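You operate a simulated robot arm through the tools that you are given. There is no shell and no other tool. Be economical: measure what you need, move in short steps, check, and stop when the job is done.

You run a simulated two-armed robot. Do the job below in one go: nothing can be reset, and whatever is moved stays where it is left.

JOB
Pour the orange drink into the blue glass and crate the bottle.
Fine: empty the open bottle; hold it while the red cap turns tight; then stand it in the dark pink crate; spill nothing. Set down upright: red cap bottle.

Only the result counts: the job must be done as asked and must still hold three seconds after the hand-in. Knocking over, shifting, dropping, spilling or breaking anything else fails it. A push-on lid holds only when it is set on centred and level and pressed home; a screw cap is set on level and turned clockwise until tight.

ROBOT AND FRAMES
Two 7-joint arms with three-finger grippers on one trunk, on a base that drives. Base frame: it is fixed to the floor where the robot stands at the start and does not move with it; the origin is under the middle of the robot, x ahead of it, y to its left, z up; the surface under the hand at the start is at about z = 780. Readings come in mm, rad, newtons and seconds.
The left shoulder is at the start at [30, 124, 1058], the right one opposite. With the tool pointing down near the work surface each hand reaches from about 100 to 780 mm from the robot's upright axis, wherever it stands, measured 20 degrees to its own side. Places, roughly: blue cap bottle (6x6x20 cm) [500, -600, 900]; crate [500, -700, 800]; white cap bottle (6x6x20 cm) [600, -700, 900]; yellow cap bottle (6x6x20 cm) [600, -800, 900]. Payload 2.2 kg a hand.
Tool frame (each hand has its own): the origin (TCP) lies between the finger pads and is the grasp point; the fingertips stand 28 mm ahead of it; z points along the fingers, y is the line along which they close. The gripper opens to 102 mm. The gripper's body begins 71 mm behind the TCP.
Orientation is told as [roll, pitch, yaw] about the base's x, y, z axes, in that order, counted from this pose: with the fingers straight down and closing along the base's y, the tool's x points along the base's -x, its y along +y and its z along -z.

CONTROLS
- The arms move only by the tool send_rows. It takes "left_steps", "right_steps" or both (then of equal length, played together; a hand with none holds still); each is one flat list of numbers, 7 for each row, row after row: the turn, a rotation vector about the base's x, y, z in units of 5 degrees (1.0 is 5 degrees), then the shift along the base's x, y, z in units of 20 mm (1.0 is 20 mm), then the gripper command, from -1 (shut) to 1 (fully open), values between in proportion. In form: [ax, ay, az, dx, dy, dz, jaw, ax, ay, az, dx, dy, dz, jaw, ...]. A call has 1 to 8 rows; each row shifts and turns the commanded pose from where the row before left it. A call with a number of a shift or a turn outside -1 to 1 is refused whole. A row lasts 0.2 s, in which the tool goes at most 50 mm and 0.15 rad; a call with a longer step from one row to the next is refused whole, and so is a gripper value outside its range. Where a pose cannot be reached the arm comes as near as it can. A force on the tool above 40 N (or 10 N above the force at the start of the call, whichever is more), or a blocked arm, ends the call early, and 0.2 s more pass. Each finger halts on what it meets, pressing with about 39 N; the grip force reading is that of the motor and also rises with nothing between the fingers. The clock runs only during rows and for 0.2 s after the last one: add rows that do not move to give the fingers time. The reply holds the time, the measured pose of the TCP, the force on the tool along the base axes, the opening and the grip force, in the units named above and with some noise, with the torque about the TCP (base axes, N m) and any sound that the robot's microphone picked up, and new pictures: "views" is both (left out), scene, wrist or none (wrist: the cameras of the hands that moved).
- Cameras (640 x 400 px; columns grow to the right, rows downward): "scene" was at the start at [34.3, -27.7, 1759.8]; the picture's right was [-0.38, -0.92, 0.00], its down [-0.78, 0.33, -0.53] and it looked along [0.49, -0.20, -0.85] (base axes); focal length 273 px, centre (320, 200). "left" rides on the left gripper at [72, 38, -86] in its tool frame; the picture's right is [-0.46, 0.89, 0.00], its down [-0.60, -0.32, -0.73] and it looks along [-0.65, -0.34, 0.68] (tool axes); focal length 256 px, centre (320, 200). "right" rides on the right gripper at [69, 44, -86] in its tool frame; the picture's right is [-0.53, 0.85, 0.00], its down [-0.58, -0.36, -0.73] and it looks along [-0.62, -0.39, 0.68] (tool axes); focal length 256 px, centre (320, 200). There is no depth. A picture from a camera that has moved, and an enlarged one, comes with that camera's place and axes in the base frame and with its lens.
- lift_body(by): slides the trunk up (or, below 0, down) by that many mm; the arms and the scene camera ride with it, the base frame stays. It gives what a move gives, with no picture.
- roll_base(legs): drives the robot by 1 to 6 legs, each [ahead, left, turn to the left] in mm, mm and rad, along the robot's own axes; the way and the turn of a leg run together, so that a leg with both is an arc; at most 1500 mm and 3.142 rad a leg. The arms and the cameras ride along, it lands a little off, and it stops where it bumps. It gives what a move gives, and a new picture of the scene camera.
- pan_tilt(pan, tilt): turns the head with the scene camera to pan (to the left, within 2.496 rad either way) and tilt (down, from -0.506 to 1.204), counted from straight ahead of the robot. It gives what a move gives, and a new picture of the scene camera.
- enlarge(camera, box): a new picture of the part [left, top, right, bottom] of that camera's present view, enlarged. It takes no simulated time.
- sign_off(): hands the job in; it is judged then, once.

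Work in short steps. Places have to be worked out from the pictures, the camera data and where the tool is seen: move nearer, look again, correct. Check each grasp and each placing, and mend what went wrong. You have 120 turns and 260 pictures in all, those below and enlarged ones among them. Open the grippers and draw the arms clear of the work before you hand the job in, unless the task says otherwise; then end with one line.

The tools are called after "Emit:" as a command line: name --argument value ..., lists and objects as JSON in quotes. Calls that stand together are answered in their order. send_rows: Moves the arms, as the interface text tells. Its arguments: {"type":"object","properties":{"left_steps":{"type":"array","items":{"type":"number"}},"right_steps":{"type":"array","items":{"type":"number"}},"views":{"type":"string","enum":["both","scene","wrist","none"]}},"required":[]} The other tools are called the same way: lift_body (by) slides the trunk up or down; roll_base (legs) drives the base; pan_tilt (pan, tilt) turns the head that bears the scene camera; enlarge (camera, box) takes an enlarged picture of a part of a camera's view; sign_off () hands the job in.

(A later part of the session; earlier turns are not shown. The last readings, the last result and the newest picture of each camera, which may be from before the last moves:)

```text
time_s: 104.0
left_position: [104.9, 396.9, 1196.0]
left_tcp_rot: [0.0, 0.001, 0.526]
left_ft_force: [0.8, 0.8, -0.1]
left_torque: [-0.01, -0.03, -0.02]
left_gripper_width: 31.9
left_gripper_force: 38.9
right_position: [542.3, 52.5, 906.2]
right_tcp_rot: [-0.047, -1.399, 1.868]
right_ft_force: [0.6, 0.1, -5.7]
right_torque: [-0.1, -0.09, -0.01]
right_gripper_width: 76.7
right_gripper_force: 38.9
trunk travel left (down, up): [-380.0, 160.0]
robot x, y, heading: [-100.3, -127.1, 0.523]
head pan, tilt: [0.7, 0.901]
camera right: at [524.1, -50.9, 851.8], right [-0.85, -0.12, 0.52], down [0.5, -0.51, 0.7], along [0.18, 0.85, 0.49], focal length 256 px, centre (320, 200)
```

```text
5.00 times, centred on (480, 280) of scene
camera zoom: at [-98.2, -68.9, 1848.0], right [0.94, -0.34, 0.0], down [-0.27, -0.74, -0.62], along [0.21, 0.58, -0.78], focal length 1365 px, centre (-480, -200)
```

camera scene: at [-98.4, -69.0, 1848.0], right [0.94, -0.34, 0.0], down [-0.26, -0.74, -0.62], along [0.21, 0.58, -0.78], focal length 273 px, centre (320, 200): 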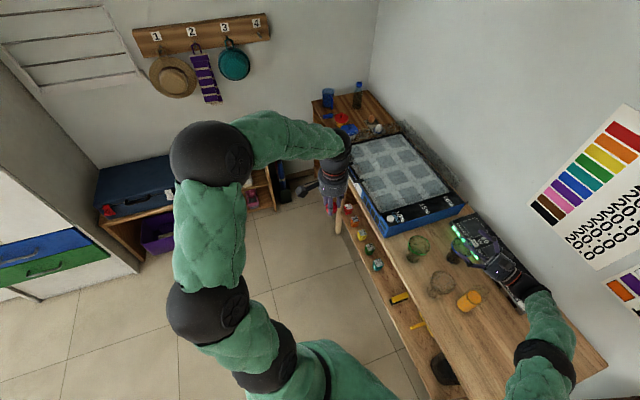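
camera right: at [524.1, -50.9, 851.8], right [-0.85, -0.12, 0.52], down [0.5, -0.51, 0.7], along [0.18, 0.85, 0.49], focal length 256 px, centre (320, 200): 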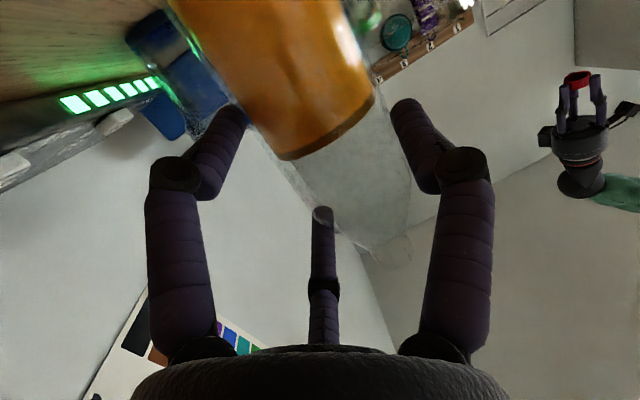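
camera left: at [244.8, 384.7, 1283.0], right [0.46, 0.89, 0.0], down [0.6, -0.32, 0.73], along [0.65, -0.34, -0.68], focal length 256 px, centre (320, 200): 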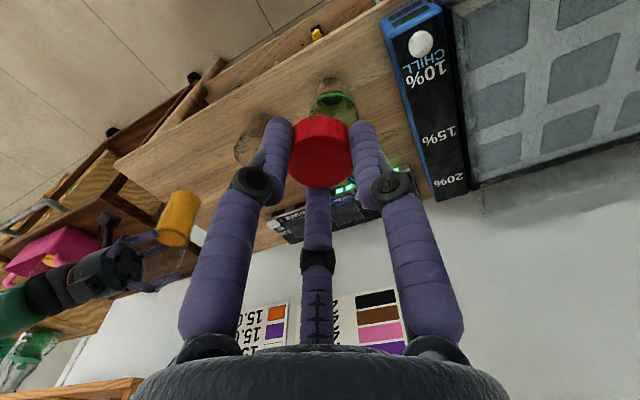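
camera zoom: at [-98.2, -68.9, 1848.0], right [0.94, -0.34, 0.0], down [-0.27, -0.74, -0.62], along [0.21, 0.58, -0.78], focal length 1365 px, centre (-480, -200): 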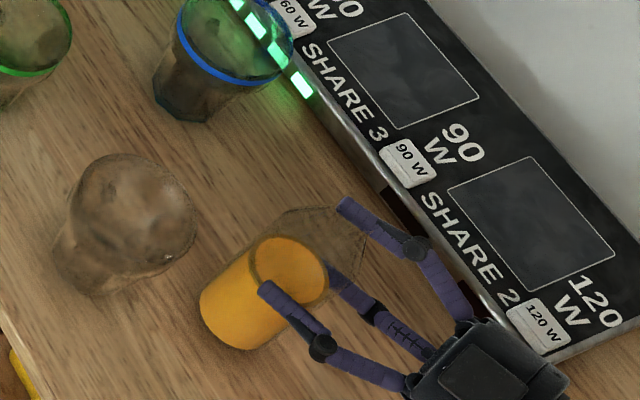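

Good hold (w=76.7, 5.7 N). I lift it high and move toward the pouring position with yaw 119°.

Emit:
send_rows --right_steps '[0, 0, 0, 0, 0, 1, -1, 0, 0, 0, 0, 0, 1, -1, 0, 0, 0, 0, 0, 1, -1, 0, 0, 0, 0, 0, 1, -1, 0, 0, 0, 0, 0, 1, -1, 0, 0, 0, 0, 0, 1, -1, 0, 0, 0, 0, 0, 1, -1, 0, 0, 0, 0, 0, 1, -1]' --views "none"

Emit:
send_rows --right_steps '[0, 0, 1, 0, 0.9, 0.5, -1, 0, 0, 1, 0, 0.9, 0.5, -1, 0, 0, 1, 0, 0.9, 0, -1, 0, 0, 0, -0.1, 0.9, 0, -1, 0, 0, 0, -0.1, 0.9, 0, -1, 0, 0, 0, -0.1, 0.9, 0, -1]' --views "wrist"

Emit:
enlarge --camera "scene" --box '[400, 210, 540, 310]'

```text
time_s: 105.8
left_position: [104.3, 396.1, 1197.0]
left_tcp_rot: [0.001, -0.002, 0.525]
left_ft_force: [-0.9, -0.7, -0.1]
left_torque: [-0.03, 0.0, 0.01]
left_gripper_width: 31.8
left_gripper_force: 38.8
right_position: [542.5, 51.6, 1067.5]
right_tcp_rot: [-0.05, -1.397, 1.874]
right_ft_force: [-0.6, -0.4, -4.9]
right_torque: [-0.1, -0.09, 0.01]
right_gripper_width: 76.4
right_gripper_force: 38.4
trunk travel left (down, up): [-380.0, 160.0]
robot x, y, heading: [-100.3, -122.0, 0.531]
head pan, tilt: [0.7, 0.901]
```

```text
time_s: 107.2
left_position: [106.1, 396.8, 1195.0]
left_tcp_rot: [0.001, 0.0, 0.526]
left_ft_force: [-0.3, 0.0, -0.2]
left_torque: [0.0, -0.04, 0.02]
left_gripper_width: 31.9
left_gripper_force: 39.0
right_position: [539.0, 161.6, 1085.7]
right_tcp_rot: [-0.053, -1.396, 2.138]
right_ft_force: [0.8, -0.6, -5.6]
right_torque: [-0.06, -0.1, -0.01]
right_gripper_width: 76.8
right_gripper_force: 38.6
trunk travel left (down, up): [-380.0, 160.0]
robot x, y, heading: [-99.7, -121.5, 0.523]
head pan, tilt: [0.7, 0.901]
camera right: at [548.0, 56.3, 1031.3], right [-0.79, -0.34, 0.52], down [0.62, -0.36, 0.7], along [-0.05, 0.87, 0.49], focal length 256 px, centre (320, 200)
```

right: 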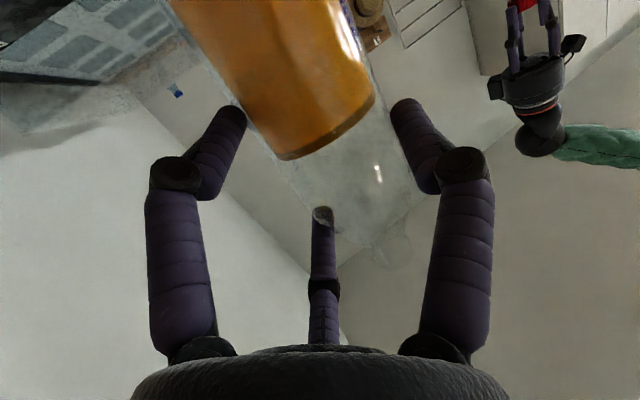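

```text
4.00 times, centred on (470, 260) of scene
camera zoom: at [-98.0, -67.9, 1847.9], right [0.94, -0.34, 0.0], down [-0.27, -0.74, -0.62], along [0.21, 0.58, -0.78], focal length 1092 px, centre (-280, -40)
```

zoom: 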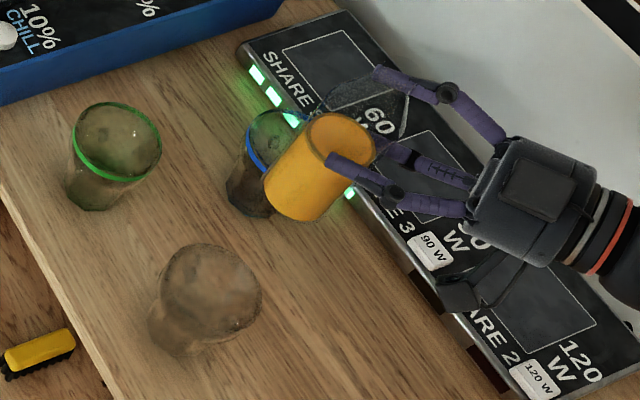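

I tilt 40° in place (no flow expected) to check reach and grip stability.

Emit:
send_rows --right_steps '[-0.489, 0.872, 0, 0, 0, 0, -1, -0.489, 0.872, 0, 0, 0, 0, -1, -0.489, 0.872, 0, 0, 0, 0, -1, -0.489, 0.872, 0, 0, 0, 0, -1, -0.489, 0.872, 0, 0, 0, 0, -1, -0.489, 0.872, 0, 0, 0, 0, -1, -0.489, 0.872, 0, 0, 0, 0, -1, -0.489, 0.872, 0, 0, 0, 0, -1]' --views "wrist"

Emit:
enlarge --camera "scene" --box '[400, 210, 540, 310]'

```text
time_s: 109.0
left_position: [105.6, 396.5, 1195.6]
left_tcp_rot: [0.002, 0.002, 0.525]
left_ft_force: [-0.8, 0.1, 0.2]
left_torque: [0.01, -0.02, 0.01]
left_gripper_width: 32.1
left_gripper_force: 38.8
right_position: [538.6, 160.4, 1085.7]
right_tcp_rot: [1.369, -0.864, 0.778]
right_ft_force: [0.0, -0.5, -4.8]
right_torque: [-0.02, -0.21, 0.02]
right_gripper_width: 76.6
right_gripper_force: 38.9
trunk travel left (down, up): [-380.0, 160.0]
robot x, y, heading: [-100.3, -124.0, 0.529]
head pan, tilt: [0.7, 0.901]
camera right: at [526.0, 43.7, 1071.5], right [-0.32, -0.08, 0.94], down [0.94, -0.19, 0.3], along [0.15, 0.98, 0.13], focal length 256 px, centre (320, 200)
```

right: 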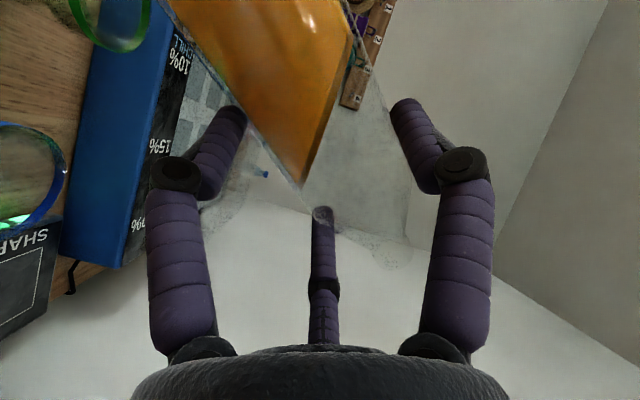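

```text
4.00 times, centred on (470, 260) of scene
camera zoom: at [-97.7, -68.5, 1847.9], right [0.94, -0.34, 0.0], down [-0.27, -0.74, -0.62], along [0.21, 0.58, -0.78], focal length 1092 px, centre (-280, -40)
```

zoom: 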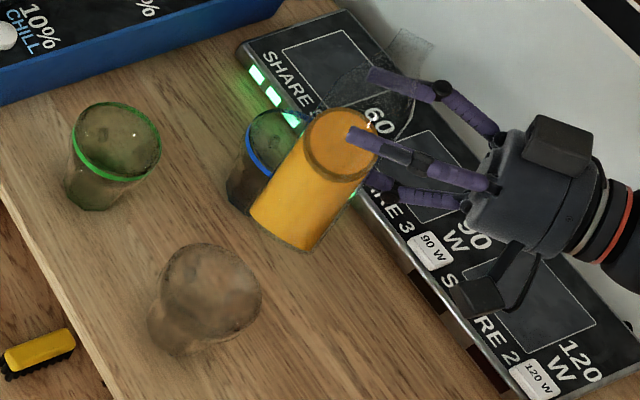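

Grip is steady and the liquid tilts as expected. I continue to 70° while lowering so the mouth sits over the blue glass, about 110 mm above its rim.

Emit:
send_rows --right_steps '[-0.489, 0.872, 0, 0.03, 0.136, -1, -1, -0.489, 0.872, 0, 0.03, 0.136, -1, -1, -0.489, 0.872, 0, 0.03, 0.136, -1, -1, -0.489, 0.872, 0, 0.03, 0.136, -1, -1, -0.489, 0.872, 0, 0.03, 0.136, -1, -1, -0.489, 0.872, 0, 0.03, 0.136, -1, -1]' --views "wrist"

Emit:
enlarge --camera "scene" --box '[400, 210, 540, 310]'

```text
time_s: 110.4
left_position: [105.9, 396.5, 1197.1]
left_tcp_rot: [0.001, 0.001, 0.526]
left_ft_force: [0.4, 1.1, 0.0]
left_torque: [-0.01, 0.01, 0.0]
left_gripper_width: 31.8
left_gripper_force: 38.8
right_position: [487.4, 156.3, 977.6]
right_tcp_rot: [1.511, -0.351, 0.695]
right_ft_force: [-0.4, -1.1, -7.1]
right_torque: [0.09, -0.19, -0.01]
right_gripper_width: 76.7
right_gripper_force: 39.2
right hand out of reach, approached as far as the arm can: row 1, 2, 3, 4, 5, 6
trunk travel left (down, up): [-380.0, 160.0]
robot x, y, heading: [-98.8, -120.8, 0.528]
head pan, tilt: [0.7, 0.901]
camera right: at [478.1, 41.0, 999.5], right [0.13, 0.17, 0.98], down [0.98, -0.16, -0.1], along [0.14, 0.97, -0.19], focal length 256 px, centre (320, 200)
```

right: 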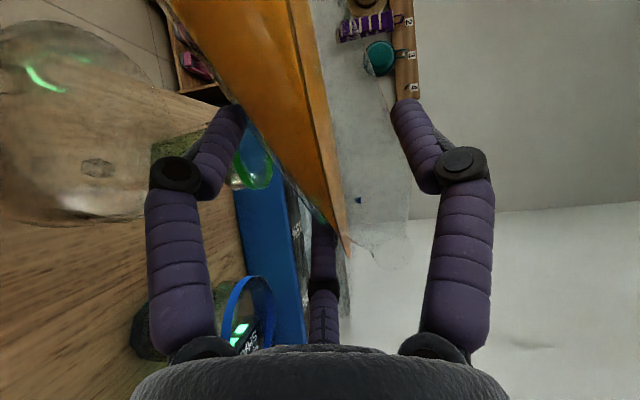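

```text
4.00 times, centred on (470, 260) of scene
camera zoom: at [-97.4, -69.2, 1848.0], right [0.94, -0.34, 0.0], down [-0.27, -0.74, -0.62], along [0.21, 0.58, -0.78], focal length 1092 px, centre (-280, -40)
```

zoom: 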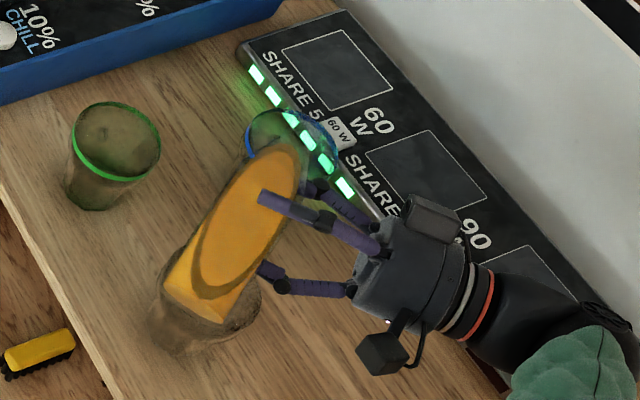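

Too far for the arm at this low height (it drifted toward me, nothing spilled). I un-tilt back to 40° and rise, then drive the base 110 mm closer.

Emit:
send_rows --right_steps '[0.489, -0.872, 0, 0, 0, 1, -1, 0.489, -0.872, 0, 0, 0, 1, -1, 0.489, -0.872, 0, 0, 0, 1, -1, 0.489, -0.872, 0, 0, 0, 1, -1, 0.489, -0.872, 0, 0, 0, 1, -1, 0.489, -0.872, 0, 0, 0, 0.5, -1, 0.489, -0.872, 0, 0, 0, 0, -1, 0.489, -0.872, 0, 0, 0, 0, -1]' --views "none"

Emit:
roll_base --legs '[[55, 0, 0], [55, 0, 0]]'

Emit:
enlarge --camera "scene" --box '[380, 210, 540, 330]'

```text
time_s: 112.2
left_position: [104.7, 395.8, 1196.8]
left_tcp_rot: [0.0, -0.003, 0.524]
left_ft_force: [0.1, -0.7, 0.7]
left_torque: [0.02, 0.01, -0.01]
left_gripper_width: 31.7
left_gripper_force: 38.7
right_position: [534.6, 166.4, 1095.5]
right_tcp_rot: [1.274, -1.031, 0.857]
right_ft_force: [-1.3, 0.2, -7.4]
right_torque: [0.04, -0.15, -0.04]
right_gripper_width: 76.8
right_gripper_force: 38.7
right hand out of reach, approached as far as the arm can: row 1, 2, 3, 4, 5, 6, 8
trunk travel left (down, up): [-380.0, 160.0]
robot x, y, heading: [-98.8, -124.3, 0.526]
head pan, tilt: [0.7, 0.901]
```

```text
time_s: 113.7
left_position: [206.0, 452.4, 1194.2]
left_tcp_rot: [-0.001, 0.003, 0.523]
left_ft_force: [0.3, 0.0, -1.5]
left_torque: [-0.01, 0.07, 0.0]
left_gripper_width: 32.1
left_gripper_force: 38.4
right_position: [634.7, 223.1, 1093.8]
right_tcp_rot: [1.276, -1.028, 0.855]
right_ft_force: [0.2, 1.1, -6.2]
right_torque: [0.02, -0.15, 0.06]
right_gripper_width: 76.4
right_gripper_force: 38.9
trunk travel left (down, up): [-380.0, 160.0]
robot x, y, heading: [-1.6, -72.0, 0.52]
head pan, tilt: [0.7, 0.901]
camera scene: at [2.0, -10.8, 1847.8], right [0.94, -0.34, 0.0], down [-0.27, -0.74, -0.62], along [0.21, 0.58, -0.79], focal length 273 px, centre (320, 200)
```

scene: 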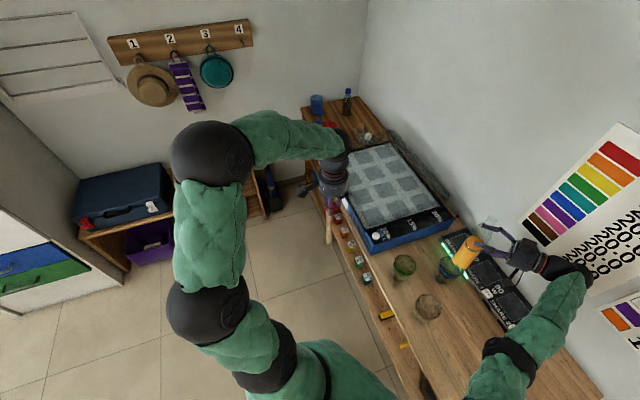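

```text
3.33 times, centred on (460, 270) of scene
camera zoom: at [2.0, -10.8, 1847.8], right [0.94, -0.34, 0.0], down [-0.27, -0.74, -0.62], along [0.21, 0.58, -0.79], focal length 910 px, centre (-147, -33)
```

zoom: 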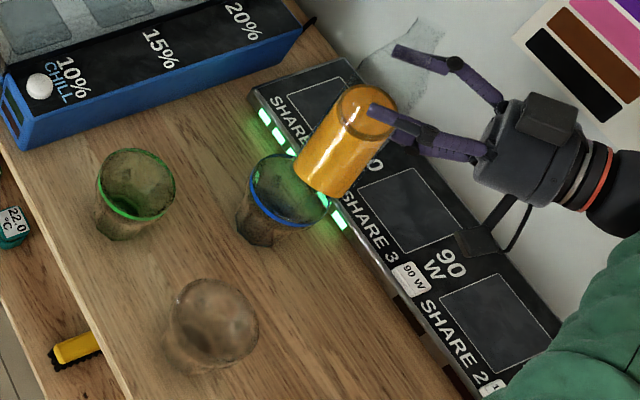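

Now at 30° tilt with the robot closer. I bring the hand back to [545,172] and resume tilting to 45°.

Emit:
send_rows --right_steps '[0, 0, 0, -0.9, -0.5, 0, -1, 0, 0, 0, -0.9, -0.5, 0, -1, 0, 0, 0, -0.9, -0.5, 0, -1, 0, 0, 0, -0.9, -0.5, 0, -1, 0, 0, 0, -0.9, -0.5, 0, -1, -0.489, 0.872, 0, 0, 0, -0.5, -1, -0.489, 0.872, 0, 0, 0, -0.5, -1, -0.489, 0.872, 0, 0, 0, -0.5, -1]' --views "none"

Emit:
send_rows --right_steps '[-0.489, 0.872, 0, 0, 0.1, -0.9, -1, -0.489, 0.872, 0, 0, 0.1, -0.9, -1, -0.489, 0.872, 0, 0, 0, -0.9, -1]' --views "none"

Emit:
enlarge --camera "scene" --box '[380, 210, 540, 330]'

```text
time_s: 115.5
left_position: [203.1, 452.0, 1196.2]
left_tcp_rot: [0.0, 0.002, 0.524]
left_ft_force: [0.0, 0.4, 0.4]
left_torque: [-0.02, 0.0, 0.03]
left_gripper_width: 31.8
left_gripper_force: 39.3
right_position: [635.4, 198.0, 1056.9]
right_tcp_rot: [1.399, -0.776, 0.755]
right_ft_force: [-0.2, -1.2, -5.8]
right_torque: [-0.03, -0.15, 0.0]
right_gripper_width: 76.8
right_gripper_force: 38.7
right hand out of reach, approached as far as the arm can: row 1, 2, 3, 4, 5
trunk travel left (down, up): [-380.0, 160.0]
robot x, y, heading: [-3.9, -67.3, 0.523]
head pan, tilt: [0.7, 0.901]
```

```text
time_s: 116.3
left_position: [204.3, 451.7, 1195.8]
left_tcp_rot: [0.0, -0.001, 0.523]
left_ft_force: [1.0, 0.4, 0.3]
left_torque: [0.0, 0.04, -0.02]
left_gripper_width: 31.7
left_gripper_force: 39.5
right_position: [612.5, 191.1, 1007.4]
right_tcp_rot: [1.472, -0.521, 0.711]
right_ft_force: [-0.4, 1.2, -5.7]
right_torque: [0.02, -0.21, 0.01]
right_gripper_width: 76.8
right_gripper_force: 38.7
right hand out of reach, approached as far as the arm can: row 1, 2
trunk travel left (down, up): [-380.0, 160.0]
robot x, y, heading: [-1.1, -67.8, 0.522]
head pan, tilt: [0.7, 0.901]
```

```text
3.33 times, centred on (460, 270) of scene
camera zoom: at [-0.4, -13.7, 1848.0], right [0.94, -0.34, 0.0], down [-0.27, -0.74, -0.62], along [0.21, 0.58, -0.78], focal length 910 px, centre (-147, -33)
```

zoom: 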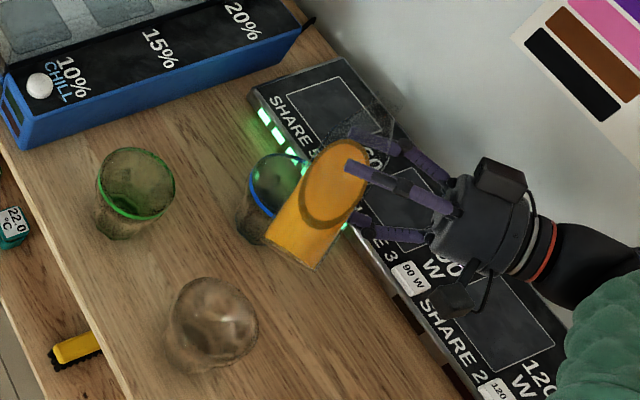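

The wrist prefers the hand's yaw relative to the base as in my successful test. I un-tilt to 30°, rise, then rotate the base another 15° and reposition so the pour pose matches that tested geometry.

Emit:
send_rows --right_steps '[0.489, -0.872, 0, 0, 0, 0.7, -1, 0.489, -0.872, 0, 0, 0, 0.7, -1, 0.489, -0.872, 0, 0, 0, 0.7, -1, 0.489, -0.872, 0, 0, 0, 0.7, -1, 0.489, -0.872, 0, 0, 0, 0.7, -1, 0.489, -0.872, 0, 0, 0, 0.6, -1]' --views "none"

Emit:
roll_base --legs '[[0, 0, 0.13], [0, 0, 0.13], [-67, -83, 0], [-67, -84, 0]]'

```text
time_s: 117.7
left_position: [203.0, 451.6, 1195.9]
left_tcp_rot: [0.001, 0.0, 0.523]
left_ft_force: [0.8, -0.2, -0.6]
left_torque: [-0.01, 0.0, -0.03]
left_gripper_width: 31.8
left_gripper_force: 39.0
right_position: [635.4, 199.9, 1088.9]
right_tcp_rot: [1.278, -1.031, 0.854]
right_ft_force: [-0.3, -0.4, -5.5]
right_torque: [-0.01, -0.15, 0.06]
right_gripper_width: 76.7
right_gripper_force: 38.8
right hand out of reach, approached as far as the arm can: row 3, 4, 5, 6
trunk travel left (down, up): [-380.0, 160.0]
robot x, y, heading: [-1.8, -70.4, 0.522]
head pan, tilt: [0.7, 0.901]
```

```text
time_s: 120.8
left_position: [85.6, 271.8, 1195.2]
left_tcp_rot: [0.001, 0.0, 0.781]
left_ft_force: [0.2, -0.4, -0.3]
left_torque: [-0.01, 0.01, -0.01]
left_gripper_width: 32.3
left_gripper_force: 38.9
right_position: [567.2, 141.6, 1087.5]
right_tcp_rot: [1.279, -1.031, 1.111]
right_ft_force: [-1.1, -0.6, -5.4]
right_torque: [0.05, -0.17, -0.02]
right_gripper_width: 76.8
right_gripper_force: 39.2
trunk travel left (down, up): [-380.0, 160.0]
robot x, y, heading: [22.7, -278.5, 0.784]
head pan, tilt: [0.7, 0.901]
camera scene: at [5.9, -229.0, 1848.0], right [1.0, -0.09, 0.0], down [-0.07, -0.78, -0.62], along [0.05, 0.62, -0.78], focal length 273 px, centre (320, 200)
```

scene: 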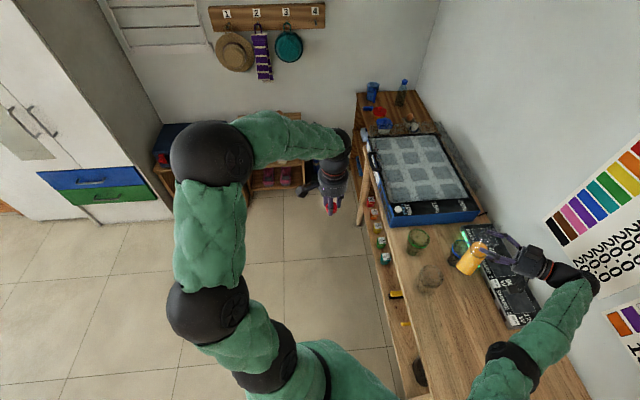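

Now I yaw −15° (world yaw back to ~119°, tested relative geometry) and resume tilting to 55°.

Emit:
send_rows --right_steps '[0, 0, -1, -0.35, 0.4, 0, -1, 0, 0, -1, -0.35, 0.4, 0, -1, 0, 0, -1, -0.35, 0.4, 0, -1, -0.489, 0.872, 0, 0, 0, -0.8, -1, -0.489, 0.872, 0, 0, 0, -0.8, -1, -0.489, 0.872, 0, 0, 0, -0.8, -1, -0.489, 0.872, 0, 0, 0, -0.8, -1, -0.489, 0.872, 0, 0, 0, -0.8, -1]' --views "wrist"

Emit:
enlarge --camera "scene" --box '[380, 200, 540, 320]'

```text
time_s: 122.6
left_position: [86.1, 273.3, 1195.3]
left_tcp_rot: [0.0, 0.0, 0.782]
left_ft_force: [-0.6, 1.0, -0.7]
left_torque: [0.01, -0.01, -0.01]
left_gripper_width: 32.0
left_gripper_force: 38.9
right_position: [588.0, 181.4, 1021.1]
right_tcp_rot: [1.453, -0.611, 0.719]
right_ft_force: [0.1, 0.5, -4.0]
right_torque: [-0.04, -0.2, 0.05]
right_gripper_width: 76.6
right_gripper_force: 38.6
right hand out of reach, approached as far as the arm can: row 1, 2, 3, 6, 8
trunk travel left (down, up): [-380.0, 160.0]
robot x, y, heading: [18.0, -283.3, 0.784]
head pan, tilt: [0.7, 0.901]
camera right: at [574.3, 64.4, 1024.0], right [-0.1, 0.05, 0.99], down [0.98, -0.16, 0.1], along [0.17, 0.99, -0.03], focal length 256 px, centre (320, 200)
```

right: 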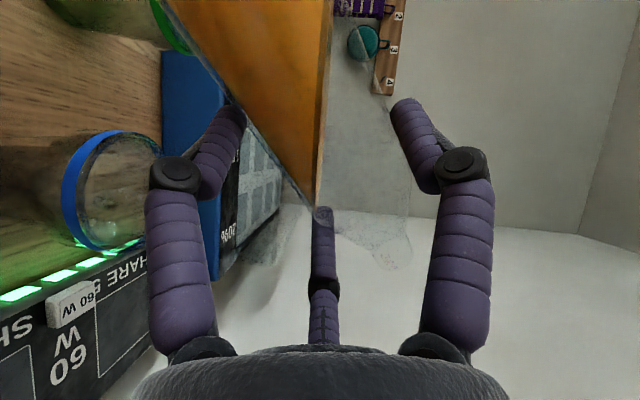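

```text
3.33 times, centred on (460, 260) of scene
camera zoom: at [5.6, -228.5, 1847.9], right [1.0, -0.09, 0.0], down [-0.07, -0.78, -0.62], along [0.05, 0.62, -0.78], focal length 910 px, centre (-147, 0)
```

zoom: 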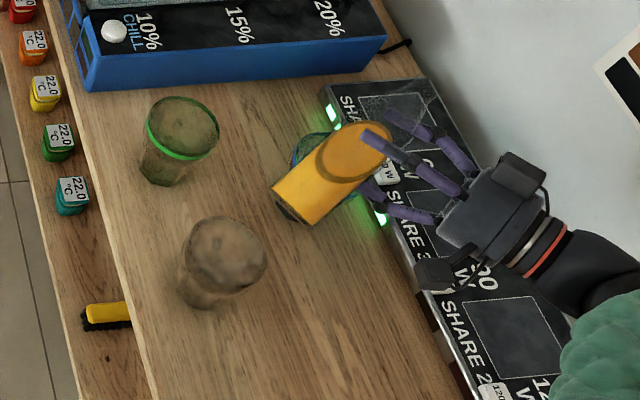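

Just slightly too close for the arm: I shift the base back ~38 mm / left ~27 mm so the bottle comes to the wanted spot without further arm travel.

Emit:
roll_base --legs '[[-38, 27, 0]]'

Emit:
send_rows --right_steps '[-0.489, 0.872, 0, 0, 0, -0.7, -1, -0.489, 0.872, 0, 0, 0, -0.7, -1]' --views "none"

Emit:
enlarge --camera "scene" --box '[380, 200, 540, 320]'

```text
time_s: 123.5
left_position: [39.4, 265.8, 1196.7]
left_tcp_rot: [0.001, -0.002, 0.784]
left_ft_force: [-0.5, -0.4, 0.7]
left_torque: [0.04, -0.03, 0.02]
left_gripper_width: 31.8
left_gripper_force: 38.7
right_position: [542.1, 174.4, 1021.7]
right_tcp_rot: [1.451, -0.611, 0.721]
right_ft_force: [-0.4, -0.5, -4.7]
right_torque: [-0.02, -0.24, -0.03]
right_gripper_width: 76.6
right_gripper_force: 39.1
trunk travel left (down, up): [-380.0, 160.0]
robot x, y, heading: [-22.6, -286.0, 0.785]
head pan, tilt: [0.7, 0.901]
camera scene: at [-40.5, -236.4, 1848.0], right [1.0, -0.09, 0.0], down [-0.07, -0.78, -0.62], along [0.05, 0.62, -0.78], focal length 273 px, centre (320, 200)
```

scene: 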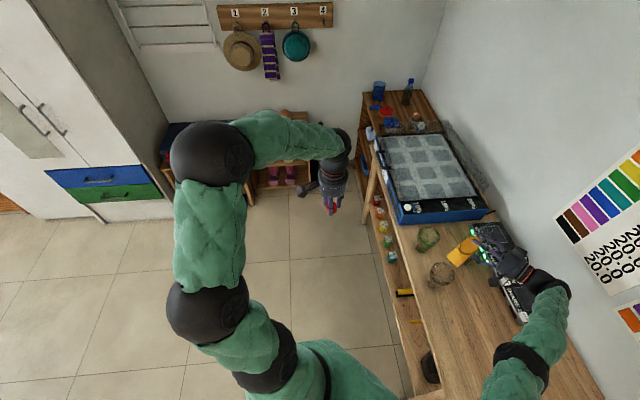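

```text
time_s: 124.1
left_position: [39.6, 265.7, 1195.5]
left_tcp_rot: [0.001, -0.003, 0.783]
left_ft_force: [-0.4, 0.2, 0.6]
left_torque: [0.01, -0.04, -0.01]
left_gripper_width: 31.7
left_gripper_force: 38.7
right_position: [527.0, 164.1, 1005.6]
right_tcp_rot: [1.491, -0.441, 0.702]
right_ft_force: [0.0, 0.3, -3.5]
right_torque: [-0.09, -0.26, 0.05]
right_gripper_width: 76.6
right_gripper_force: 39.1
right hand out of reach, approached as far as the arm can: row 1, 2
trunk travel left (down, up): [-380.0, 160.0]
robot x, y, heading: [-23.6, -292.5, 0.785]
head pan, tilt: [0.7, 0.901]
```

```text
3.33 times, centred on (460, 260) of scene
camera zoom: at [-41.0, -235.9, 1847.9], right [1.0, -0.09, 0.0], down [-0.07, -0.78, -0.62], along [0.05, 0.62, -0.78], focal length 910 px, centre (-147, 0)
```

zoom: 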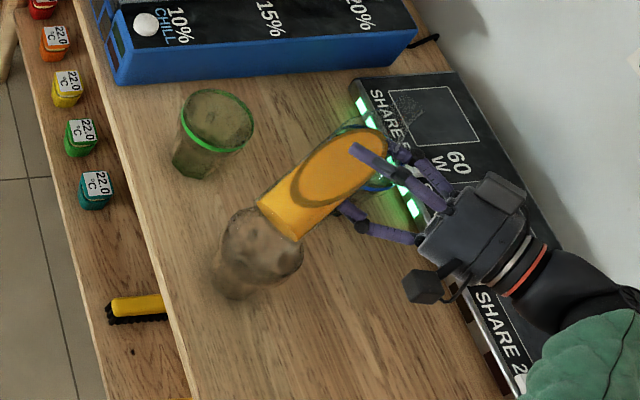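

I'll replicate the successful test exactly: un-tilt to upright at the same robot-relative pose, with the trunk lowered so pouring heights match. First un-tilt.

Emit:
send_rows --right_steps '[0.489, -0.872, 0, 0, 0, 0.6, -1, 0.489, -0.872, 0, 0, 0, 0.6, -1, 0.489, -0.872, 0, 0, 0, 0.6, -1, 0.489, -0.872, 0, 0, 0, 0.6, -1, 0.489, -0.872, 0, 0, 0, 0.6, -1, 0.489, -0.872, 0, 0, 0, 0.6, -1, 0.489, -0.872, 0, 0, 0, 0.6, -1, 0.489, -0.872, 0, 0, 0, 0.6, -1]' --views "none"

Emit:
send_rows --right_steps '[0.489, -0.872, 0, 0, 0, 0, -1, 0.489, -0.872, 0, 0, 0, 0, -1, 0.489, -0.872, 0, 0, 0, 0, -1, 0.489, -0.872, 0, 0, 0, 0, -1, 0.489, -0.872, 0, 0, 0, 0, -1]' --views "none"

```text
time_s: 125.9
left_position: [40.5, 265.8, 1194.9]
left_tcp_rot: [0.001, -0.001, 0.783]
left_ft_force: [-0.4, -0.6, 0.0]
left_torque: [0.0, 0.02, -0.01]
left_gripper_width: 32.0
left_gripper_force: 38.8
right_position: [562.7, 188.5, 1090.9]
right_tcp_rot: [1.215, -1.112, 0.907]
right_ft_force: [0.2, 0.4, -5.4]
right_torque: [-0.01, -0.17, -0.01]
right_gripper_width: 76.5
right_gripper_force: 39.2
right hand out of reach, approached as far as the arm can: row 1, 2, 3, 4, 5, 6, 7, 8
trunk travel left (down, up): [-380.0, 160.0]
robot x, y, heading: [-28.5, -287.2, 0.777]
head pan, tilt: [0.7, 0.901]
```

```text
time_s: 127.1
left_position: [39.7, 266.1, 1196.1]
left_tcp_rot: [0.0, 0.0, 0.785]
left_ft_force: [-0.2, -0.4, 0.0]
left_torque: [0.01, -0.02, 0.01]
left_gripper_width: 31.8
left_gripper_force: 38.9
right_position: [578.0, 195.8, 1086.8]
right_tcp_rot: [-0.051, -1.398, 2.135]
right_ft_force: [0.5, -0.3, -5.1]
right_torque: [-0.05, -0.09, -0.03]
right_gripper_width: 76.8
right_gripper_force: 39.0
right hand out of reach, approached as far as the arm can: row 1, 2, 3, 4, 5
trunk travel left (down, up): [-380.0, 160.0]
robot x, y, heading: [-30.6, -288.5, 0.784]
head pan, tilt: [0.7, 0.901]
```

Upright again. I move to the tested robot-relative position (rel [706,−48]) and see whether it's reached without a limit flag.

Emit:
send_rows --right_steps '[0, 0, 0, -0.75, -0.18, 0.2, -1, 0, 0, 0, -0.75, -0.18, 0.2, -1, 0, 0, 0, -0.75, -0.18, 0.2, -1, 0, 0, 0, -0.75, -0.18, 0.2, -1, 0, 0, 0, -0.75, -0.18, 0.2, -1, 0, 0, 0, 0, 0, 0, -1]' --views "scene"

```text
time_s: 128.5
left_position: [40.5, 264.7, 1196.2]
left_tcp_rot: [-0.001, 0.0, 0.784]
left_ft_force: [-0.3, -0.2, -1.1]
left_torque: [0.01, -0.02, 0.0]
left_gripper_width: 31.5
left_gripper_force: 39.1
right_position: [572.1, 208.1, 1092.4]
right_tcp_rot: [-0.044, -1.399, 2.129]
right_ft_force: [-0.5, 0.2, -5.4]
right_torque: [-0.04, -0.12, 0.0]
right_gripper_width: 76.4
right_gripper_force: 39.0
right hand out of reach, approached as far as the arm can: row 1, 2, 3, 4, 5
trunk travel left (down, up): [-380.0, 160.0]
robot x, y, heading: [-23.6, -291.0, 0.78]
head pan, tilt: [0.7, 0.901]
camera scene: at [-38.3, -235.8, 1848.0], right [1.0, -0.09, 0.0], down [-0.07, -0.78, -0.62], along [0.05, 0.62, -0.78], focal length 273 px, centre (320, 200)
```

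scene: 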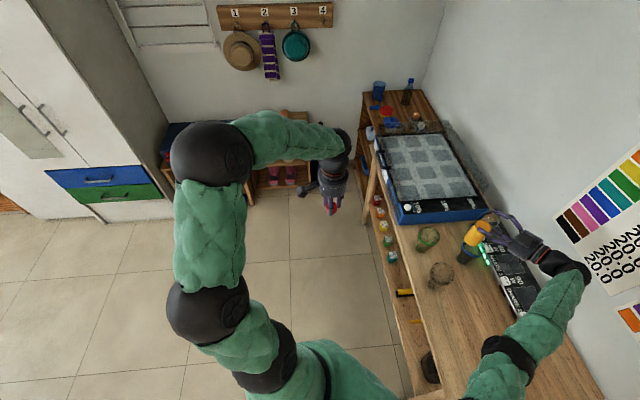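

The arm's wrist got stuck against a limit branch. I try to unwind: yaw the hand back ~30° while drawing it in, staying high.

Emit:
send_rows --right_steps '[0, 0, -1, 0, 0, 0.3, -1, 0, 0, -1, -0.3, -0.3, 0.3, -1, 0, 0, -1, -0.6, -0.5, 0, -1, 0, 0, -1, -0.8, -0.6, 0, -1, 0, 0, -1, -0.8, -0.6, 0, -1, 0, 0, -1, -0.9, -0.6, 0, -1, 0, 0, 0, -1, -0.6, 0, -1, 0, 0, 0, -1, -0.6, 0, -1]' --views "none"

```text
time_s: 130.3
left_position: [39.5, 264.7, 1196.1]
left_tcp_rot: [0.0, -0.001, 0.784]
left_ft_force: [0.2, 0.3, 0.1]
left_torque: [0.0, -0.01, -0.02]
left_gripper_width: 32.0
left_gripper_force: 38.9
right_position: [667.2, 264.1, 1103.9]
right_tcp_rot: [-0.045, -1.395, 1.604]
right_ft_force: [0.6, -0.1, -6.8]
right_torque: [-0.11, -0.08, -0.04]
right_gripper_width: 76.7
right_gripper_force: 38.5
right hand out of reach, approached as far as the arm can: row 1, 2, 3, 4, 5, 6, 7, 8
trunk travel left (down, up): [-380.0, 160.0]
robot x, y, heading: [-25.5, -290.2, 0.785]
head pan, tilt: [0.7, 0.901]
```

Higher relative yaw allows nearer poses, so I unwind the other way: yaw +50° first, then draw the hand in.

Emit:
send_rows --right_steps '[0, 0, 1, 0, 0, 0, -1, 0, 0, 1, 0, 0, 0, -1, 0, 0, 1, -0.5, -0.3, 0, -1, 0, 0, 1, -0.5, -0.3, 0, -1, 0, 0, 1, -0.5, -0.3, 0, -1, 0, 0, 1, -0.6, -0.4, 0, -1, 0, 0, 1, -0.6, -0.4, 0, -1, 0, 0, 1, -0.6, -0.4, 0, -1]' --views "none"

Emit:
send_rows --right_steps '[0, 0, 1, -0.9, -0.6, 0, -1, 0, 0, 1, -0.9, -0.6, 0, -1, 0, 0, 1, -0.9, -0.6, 0, -1, 0, 0, 0, -0.9, -0.6, 0, -1, 0, 0, 0, -0.9, -0.6, 0, -1, 0, 0, 0, -0.9, -0.6, 0, -1]' --views "scene"

```text
time_s: 132.1
left_position: [40.7, 266.3, 1196.0]
left_tcp_rot: [0.0, 0.0, 0.782]
left_ft_force: [-0.3, 0.4, 0.2]
left_torque: [-0.01, -0.01, 0.0]
left_gripper_width: 31.8
left_gripper_force: 39.1
right_position: [558.5, 191.1, 1102.9]
right_tcp_rot: [-0.048, -1.398, 2.306]
right_ft_force: [0.2, 0.2, -4.5]
right_torque: [-0.01, -0.12, 0.01]
right_gripper_width: 76.8
right_gripper_force: 38.9
right hand out of reach, approached as far as the arm can: row 2, 5, 6, 8
trunk travel left (down, up): [-380.0, 160.0]
robot x, y, heading: [-21.5, -288.2, 0.78]
head pan, tilt: [0.7, 0.901]
```

```text
time_s: 133.5
left_position: [40.1, 265.8, 1196.7]
left_tcp_rot: [0.001, 0.0, 0.784]
left_ft_force: [-0.1, 0.6, -0.2]
left_torque: [-0.01, -0.03, 0.03]
left_gripper_width: 32.1
left_gripper_force: 38.6
right_position: [492.9, 150.0, 1097.4]
right_tcp_rot: [-0.043, -1.4, 2.566]
right_ft_force: [0.2, 0.2, -5.1]
right_torque: [-0.06, -0.12, 0.05]
right_gripper_width: 76.5
right_gripper_force: 39.4
right hand out of reach, approached as far as the arm can: row 4, 5, 6
trunk travel left (down, up): [-380.0, 160.0]
robot x, y, heading: [-27.7, -290.6, 0.782]
head pan, tilt: [0.7, 0.901]
camera scene: at [-38.9, -236.0, 1848.0], right [1.0, -0.09, 0.0], down [-0.07, -0.78, -0.62], along [0.05, 0.62, -0.78], focal length 273 px, centre (320, 200)
```

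scene: 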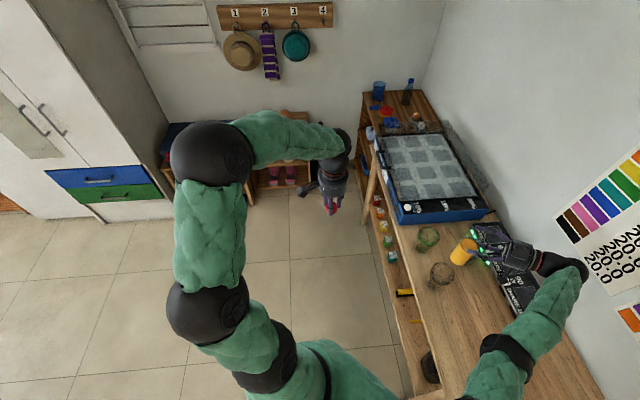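

I look at the right arm's elbow to understand its configuration.

Emit:
pan_tilt --pan -0.2 --tilt 0.95

```text
time_s: 134.7
left_position: [41.3, 265.8, 1195.4]
left_tcp_rot: [-0.001, 0.0, 0.784]
left_ft_force: [-1.3, 0.4, 0.2]
left_torque: [0.0, 0.0, 0.01]
left_gripper_width: 32.1
left_gripper_force: 38.5
right_position: [492.9, 150.6, 1095.0]
right_tcp_rot: [-0.043, -1.4, 2.564]
right_ft_force: [0.7, 1.0, -6.2]
right_torque: [0.03, -0.14, -0.03]
right_gripper_width: 76.9
right_gripper_force: 39.7
trunk travel left (down, up): [-380.0, 160.0]
robot x, y, heading: [-25.9, -289.6, 0.779]
head pan, tilt: [-0.201, 0.949]
camera scene: at [15.7, -270.9, 1844.3], right [0.55, -0.83, 0.0], down [-0.68, -0.45, -0.58], along [0.49, 0.32, -0.81], focal length 273 px, centre (320, 200)
```

scene: 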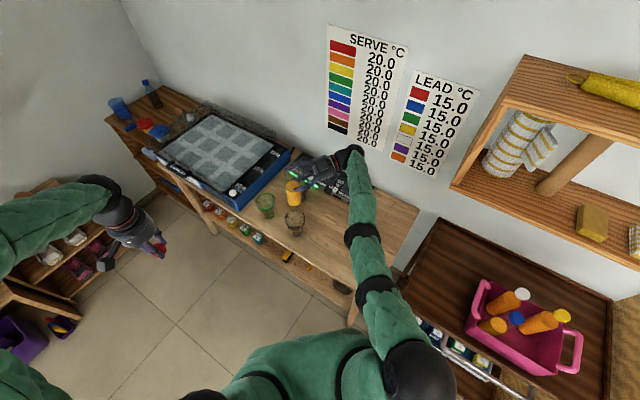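

I see a better approach: pour by pitching the hand nose-down (tool-down is the arm's natural pose) with fingers pointing +y, pouring toward +y over the glass; tail and hand then lie over empty table. I reposition the base to heading 0 at about [-26,150], carrying the bottle high.

Emit:
roll_base --legs '[[0, 0, -0.2], [0, 0, -0.2], [82, 204, 0], [83, 204, 0], [0, 0, -0.19], [0, 0, -0.19]]'

Emit:
pan_tilt --pan 0.1 --tilt 0.95

```text
time_s: 140.6
left_position: [416.3, 493.6, 1195.6]
left_tcp_rot: [-0.001, -0.001, 0.002]
left_ft_force: [-0.4, -0.6, -0.2]
left_torque: [-0.02, 0.0, 0.0]
left_gripper_width: 32.0
left_gripper_force: 39.1
right_position: [656.0, 91.5, 1095.7]
right_tcp_rot: [-0.044, -1.399, 1.783]
right_ft_force: [0.3, -0.7, -5.9]
right_torque: [-0.09, -0.08, -0.01]
right_gripper_width: 76.3
right_gripper_force: 39.1
trunk travel left (down, up): [-380.0, 160.0]
robot x, y, heading: [-23.0, 145.6, 0.004]
head pan, tilt: [-0.201, 0.949]
camera scene: at [21.3, 129.9, 1844.3], right [-0.2, -0.98, 0.0], down [-0.8, 0.16, -0.58], along [0.57, -0.11, -0.81], focal length 273 px, centre (320, 200)
```

scene: 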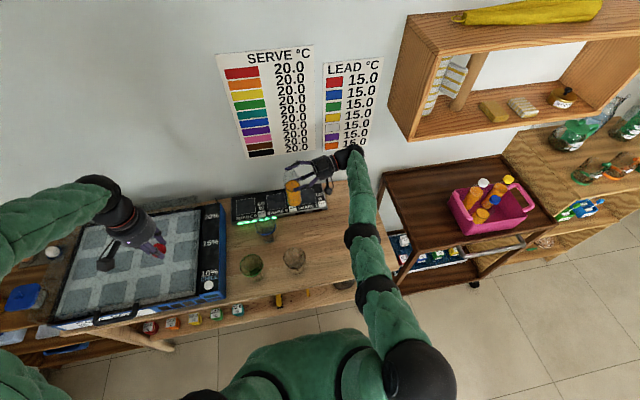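

```text
time_s: 141.4
left_position: [416.2, 495.1, 1196.3]
left_tcp_rot: [0.001, 0.0, 0.002]
left_ft_force: [-0.2, -0.9, 0.1]
left_torque: [0.0, -0.01, 0.0]
left_gripper_width: 31.9
left_gripper_force: 39.0
right_position: [656.3, 92.1, 1095.7]
right_tcp_rot: [-0.042, -1.399, 1.781]
right_ft_force: [-0.3, 0.0, -5.0]
right_torque: [-0.09, -0.08, 0.04]
right_gripper_width: 76.6
right_gripper_force: 38.8
trunk travel left (down, up): [-380.0, 160.0]
robot x, y, heading: [-23.1, 146.4, 0.001]
head pan, tilt: [0.099, 0.949]
camera scene: at [22.3, 152.2, 1844.3], right [0.1, -0.99, 0.0], down [-0.81, -0.08, -0.58], along [0.58, 0.06, -0.81], focal length 273 px, centre (320, 200)
```

scene: 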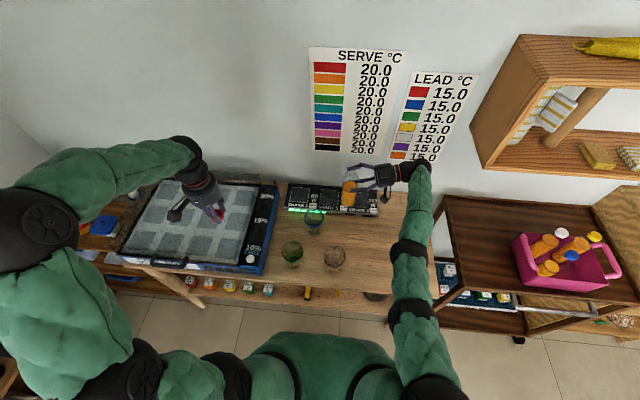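

Good view. The arm is straight ahead with the hand bent left (yaw ≈100°). I start pitching nose-down (bottle top toward +y), moving toward the glass.

Emit:
send_rows --right_steps '[-0.986, -0.168, 0, -0.1, 0.33, -0.7, -1, -0.986, -0.168, 0, -0.1, 0.33, -0.7, -1, -0.986, -0.168, 0, -0.1, 0.33, -0.7, -1, -0.986, -0.168, 0, -0.1, 0.33, -0.7, -1, -0.986, -0.168, 0, -0.1, 0.33, -0.7, -1, -0.986, -0.168, 0, -0.1, 0.33, -0.7, -1, -0.986, -0.168, 0, -0.1, 0.33, -0.7, -1, -0.986, -0.168, 0, -0.1, 0.33, -0.7, -1]' --views "wrist"

Emit:
enlarge --camera "scene" --box '[250, 150, 430, 280]'

```text
time_s: 143.2
left_position: [415.8, 494.8, 1195.7]
left_tcp_rot: [0.0, -0.001, 0.001]
left_ft_force: [0.2, 0.6, 0.0]
left_torque: [-0.03, 0.0, -0.02]
left_gripper_width: 32.1
left_gripper_force: 38.7
right_position: [682.7, 132.6, 1003.3]
right_tcp_rot: [-0.005, -0.701, 1.749]
right_ft_force: [-0.4, -0.5, -4.9]
right_torque: [0.08, -0.08, 0.0]
right_gripper_width: 76.7
right_gripper_force: 39.5
right hand out of reach, approached as far as the arm can: row 1, 2, 3, 4, 5, 6, 7, 8
trunk travel left (down, up): [-380.0, 160.0]
robot x, y, heading: [-22.0, 148.4, 0.003]
head pan, tilt: [0.099, 0.949]
camera right: at [657.7, 20.2, 1023.7], right [-0.9, 0.26, 0.34], down [0.36, 0.03, 0.93], along [0.23, 0.97, -0.12], focal length 256 px, centre (320, 200)
```

right: 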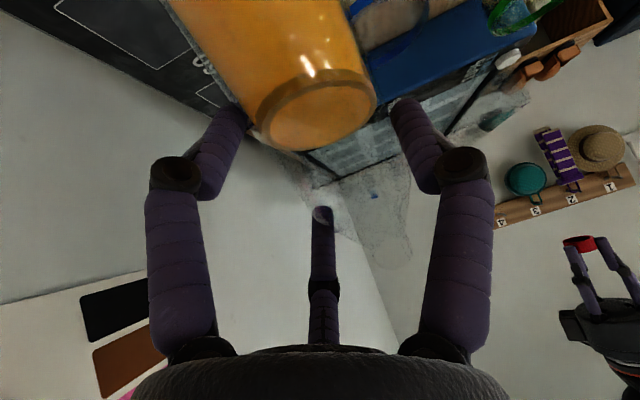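

```text
3.08 times, centred on (340, 215) of scene
camera zoom: at [22.3, 152.8, 1844.3], right [0.1, -0.99, 0.0], down [-0.81, -0.08, -0.58], along [0.58, 0.06, -0.81], focal length 840 px, centre (258, 154)
```

zoom: 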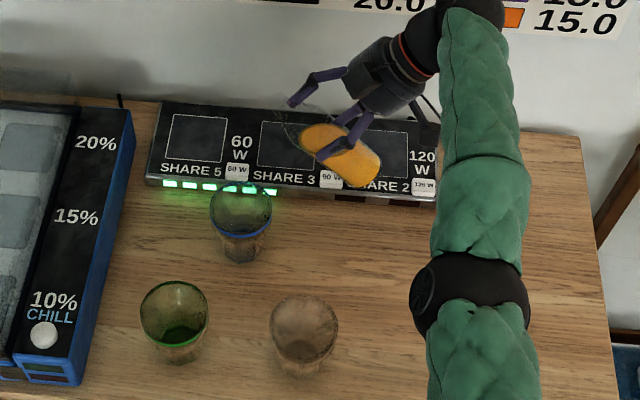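

Excellent — the pitch-tilt works cleanly (40°). TCP is ~43 mm too far forward, so I shift the base back 45/left 12 and continue to 55°.

Emit:
roll_base --legs '[[-45, 12, 0]]'

Emit:
send_rows --right_steps '[-0.986, -0.168, 0, 0, 0, -0.4, -1, -0.986, -0.168, 0, 0, 0, -0.4, -1, -0.986, -0.168, 0, 0, 0, -0.4, -1]' --views "none"

Emit:
enlarge --camera "scene" --box '[250, 150, 430, 280]'

```text
time_s: 144.1
left_position: [369.9, 507.3, 1195.3]
left_tcp_rot: [-0.001, -0.002, 0.003]
left_ft_force: [-1.2, 0.5, 0.5]
left_torque: [0.0, -0.07, 0.01]
left_gripper_width: 31.8
left_gripper_force: 39.1
right_position: [635.3, 146.6, 1004.2]
right_tcp_rot: [-0.007, -0.7, 1.75]
right_ft_force: [-0.9, 0.0, -5.2]
right_torque: [0.05, -0.08, -0.04]
right_gripper_width: 76.7
right_gripper_force: 39.1
trunk travel left (down, up): [-380.0, 160.0]
robot x, y, heading: [-64.8, 159.7, 0.003]
head pan, tilt: [0.099, 0.949]
camera scene: at [-24.9, 165.0, 1844.4], right [0.1, -0.99, 0.0], down [-0.81, -0.08, -0.58], along [0.58, 0.06, -0.81], focal length 273 px, centre (320, 200)
```

scene: 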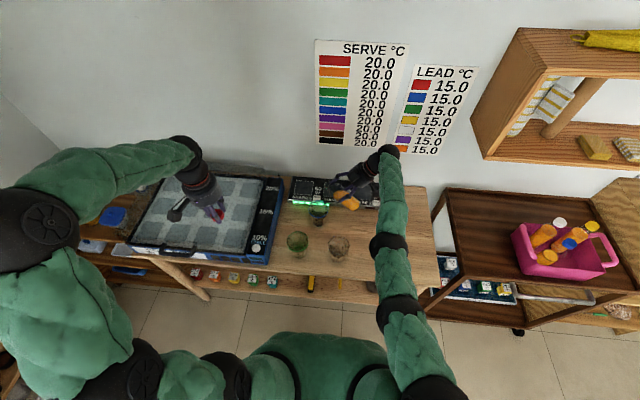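

```text
time_s: 144.9
left_position: [371.7, 506.1, 1194.0]
left_tcp_rot: [-0.001, 0.001, 0.0]
left_ft_force: [0.1, -0.3, 0.3]
left_torque: [-0.02, -0.01, 0.01]
left_gripper_width: 32.1
left_gripper_force: 39.2
right_position: [646.4, 142.0, 988.0]
right_tcp_rot: [0.001, -0.439, 1.748]
right_ft_force: [0.4, -0.4, -6.0]
right_torque: [0.1, -0.03, 0.04]
right_gripper_width: 76.5
right_gripper_force: 38.6
right hand out of reach, approached as far as the arm can: row 2, 3
trunk travel left (down, up): [-380.0, 160.0]
robot x, y, heading: [-66.1, 158.1, -0.001]
head pan, tilt: [0.099, 0.949]
```

```text
3.08 times, centred on (340, 215) of scene
camera zoom: at [-21.4, 164.6, 1844.3], right [0.1, -0.99, 0.0], down [-0.81, -0.08, -0.58], along [0.58, 0.06, -0.81], focal length 840 px, centre (258, 154)
```

zoom: 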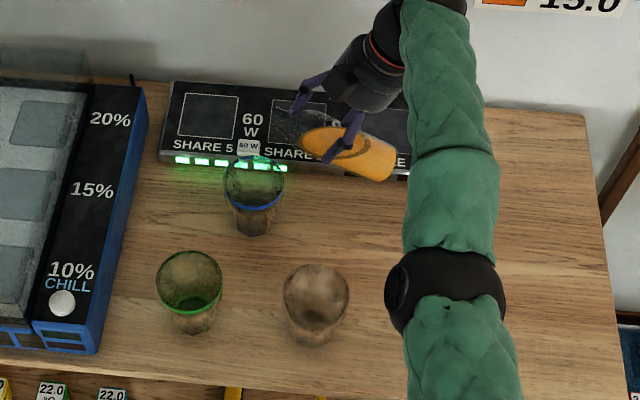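

At 55° all fine; mouth is near [623,220,1021], just above the glass. I shift the base 12 mm back and tilt on slowly to 75°, lowering.

Emit:
roll_base --legs '[[-13, 0, 0]]'

Emit:
send_rows --right_steps '[-0.493, -0.084, 0, 0, 0, -0.23, -1, -0.493, -0.084, 0, 0, 0, -0.23, -1, -0.493, -0.084, 0, 0, 0, -0.23, -1, -0.493, -0.084, 0, 0, 0, -0.23, -1, -0.493, -0.084, 0, 0, 0, -0.23, -1, -0.493, -0.084, 0, 0, 0, -0.23, -1]' --views "wrist"

Emit:
enlarge --camera "scene" --box '[270, 150, 390, 240]'

```text
time_s: 145.7
left_position: [359.9, 505.6, 1195.6]
left_tcp_rot: [0.0, -0.001, 0.003]
left_ft_force: [0.7, -0.5, 1.0]
left_torque: [0.03, -0.03, 0.02]
left_gripper_width: 31.9
left_gripper_force: 39.1
right_position: [633.3, 141.9, 987.1]
right_tcp_rot: [-0.001, -0.439, 1.746]
right_ft_force: [-0.1, 0.9, -5.0]
right_torque: [0.12, -0.04, 0.0]
right_gripper_width: 76.7
right_gripper_force: 38.9
trunk travel left (down, up): [-380.0, 160.0]
robot x, y, heading: [-79.7, 157.4, 0.003]
head pan, tilt: [0.099, 0.949]
camera scene: at [-34.3, 164.3, 1844.3], right [0.1, -0.99, 0.0], down [-0.81, -0.08, -0.58], along [0.58, 0.06, -0.81], focal length 273 px, centre (320, 200)
```

scene: 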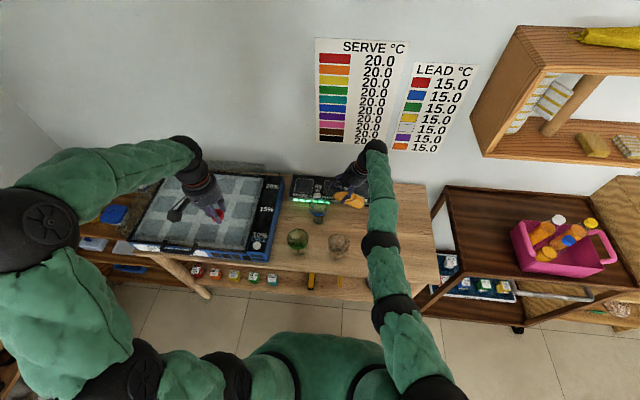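

```text
time_s: 147.1
left_position: [358.5, 505.7, 1195.7]
left_tcp_rot: [0.0, 0.0, 0.003]
left_ft_force: [0.4, -0.7, 0.4]
left_torque: [-0.03, 0.0, -0.03]
left_gripper_width: 32.1
left_gripper_force: 39.1
right_position: [635.8, 142.8, 960.3]
right_tcp_rot: [0.004, -0.178, 1.746]
right_ft_force: [-0.1, 0.5, -5.1]
right_torque: [0.15, -0.06, -0.01]
right_gripper_width: 76.6
right_gripper_force: 38.8
trunk travel left (down, up): [-380.0, 160.0]
robot x, y, heading: [-79.2, 156.5, 0.006]
head pan, tilt: [0.099, 0.949]
camera right: at [606.8, 53.0, 1031.9], right [-0.92, 0.37, 0.1], down [0.28, 0.5, 0.82], along [0.25, 0.79, -0.56], focal length 256 px, centre (320, 200)
```

right: 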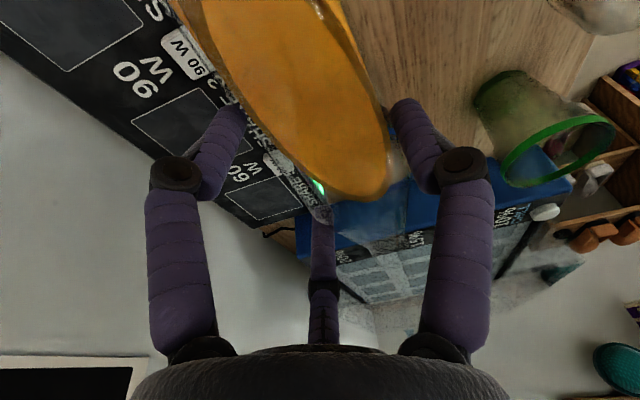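

```text
4.44 times, centred on (330, 195) of scene
camera zoom: at [-35.1, 164.5, 1844.3], right [0.1, -0.99, 0.0], down [-0.81, -0.08, -0.58], along [0.58, 0.06, -0.81], focal length 1214 px, centre (276, 222)
```

zoom: 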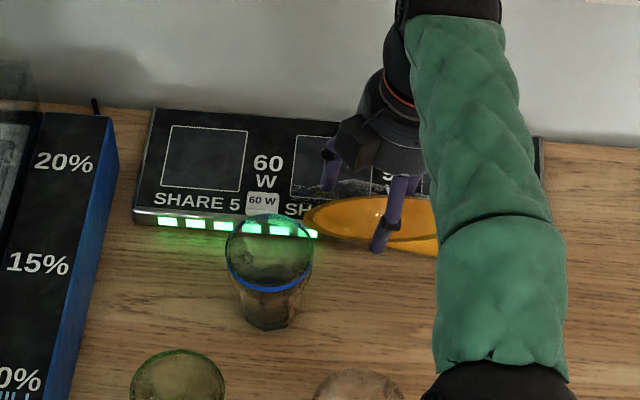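

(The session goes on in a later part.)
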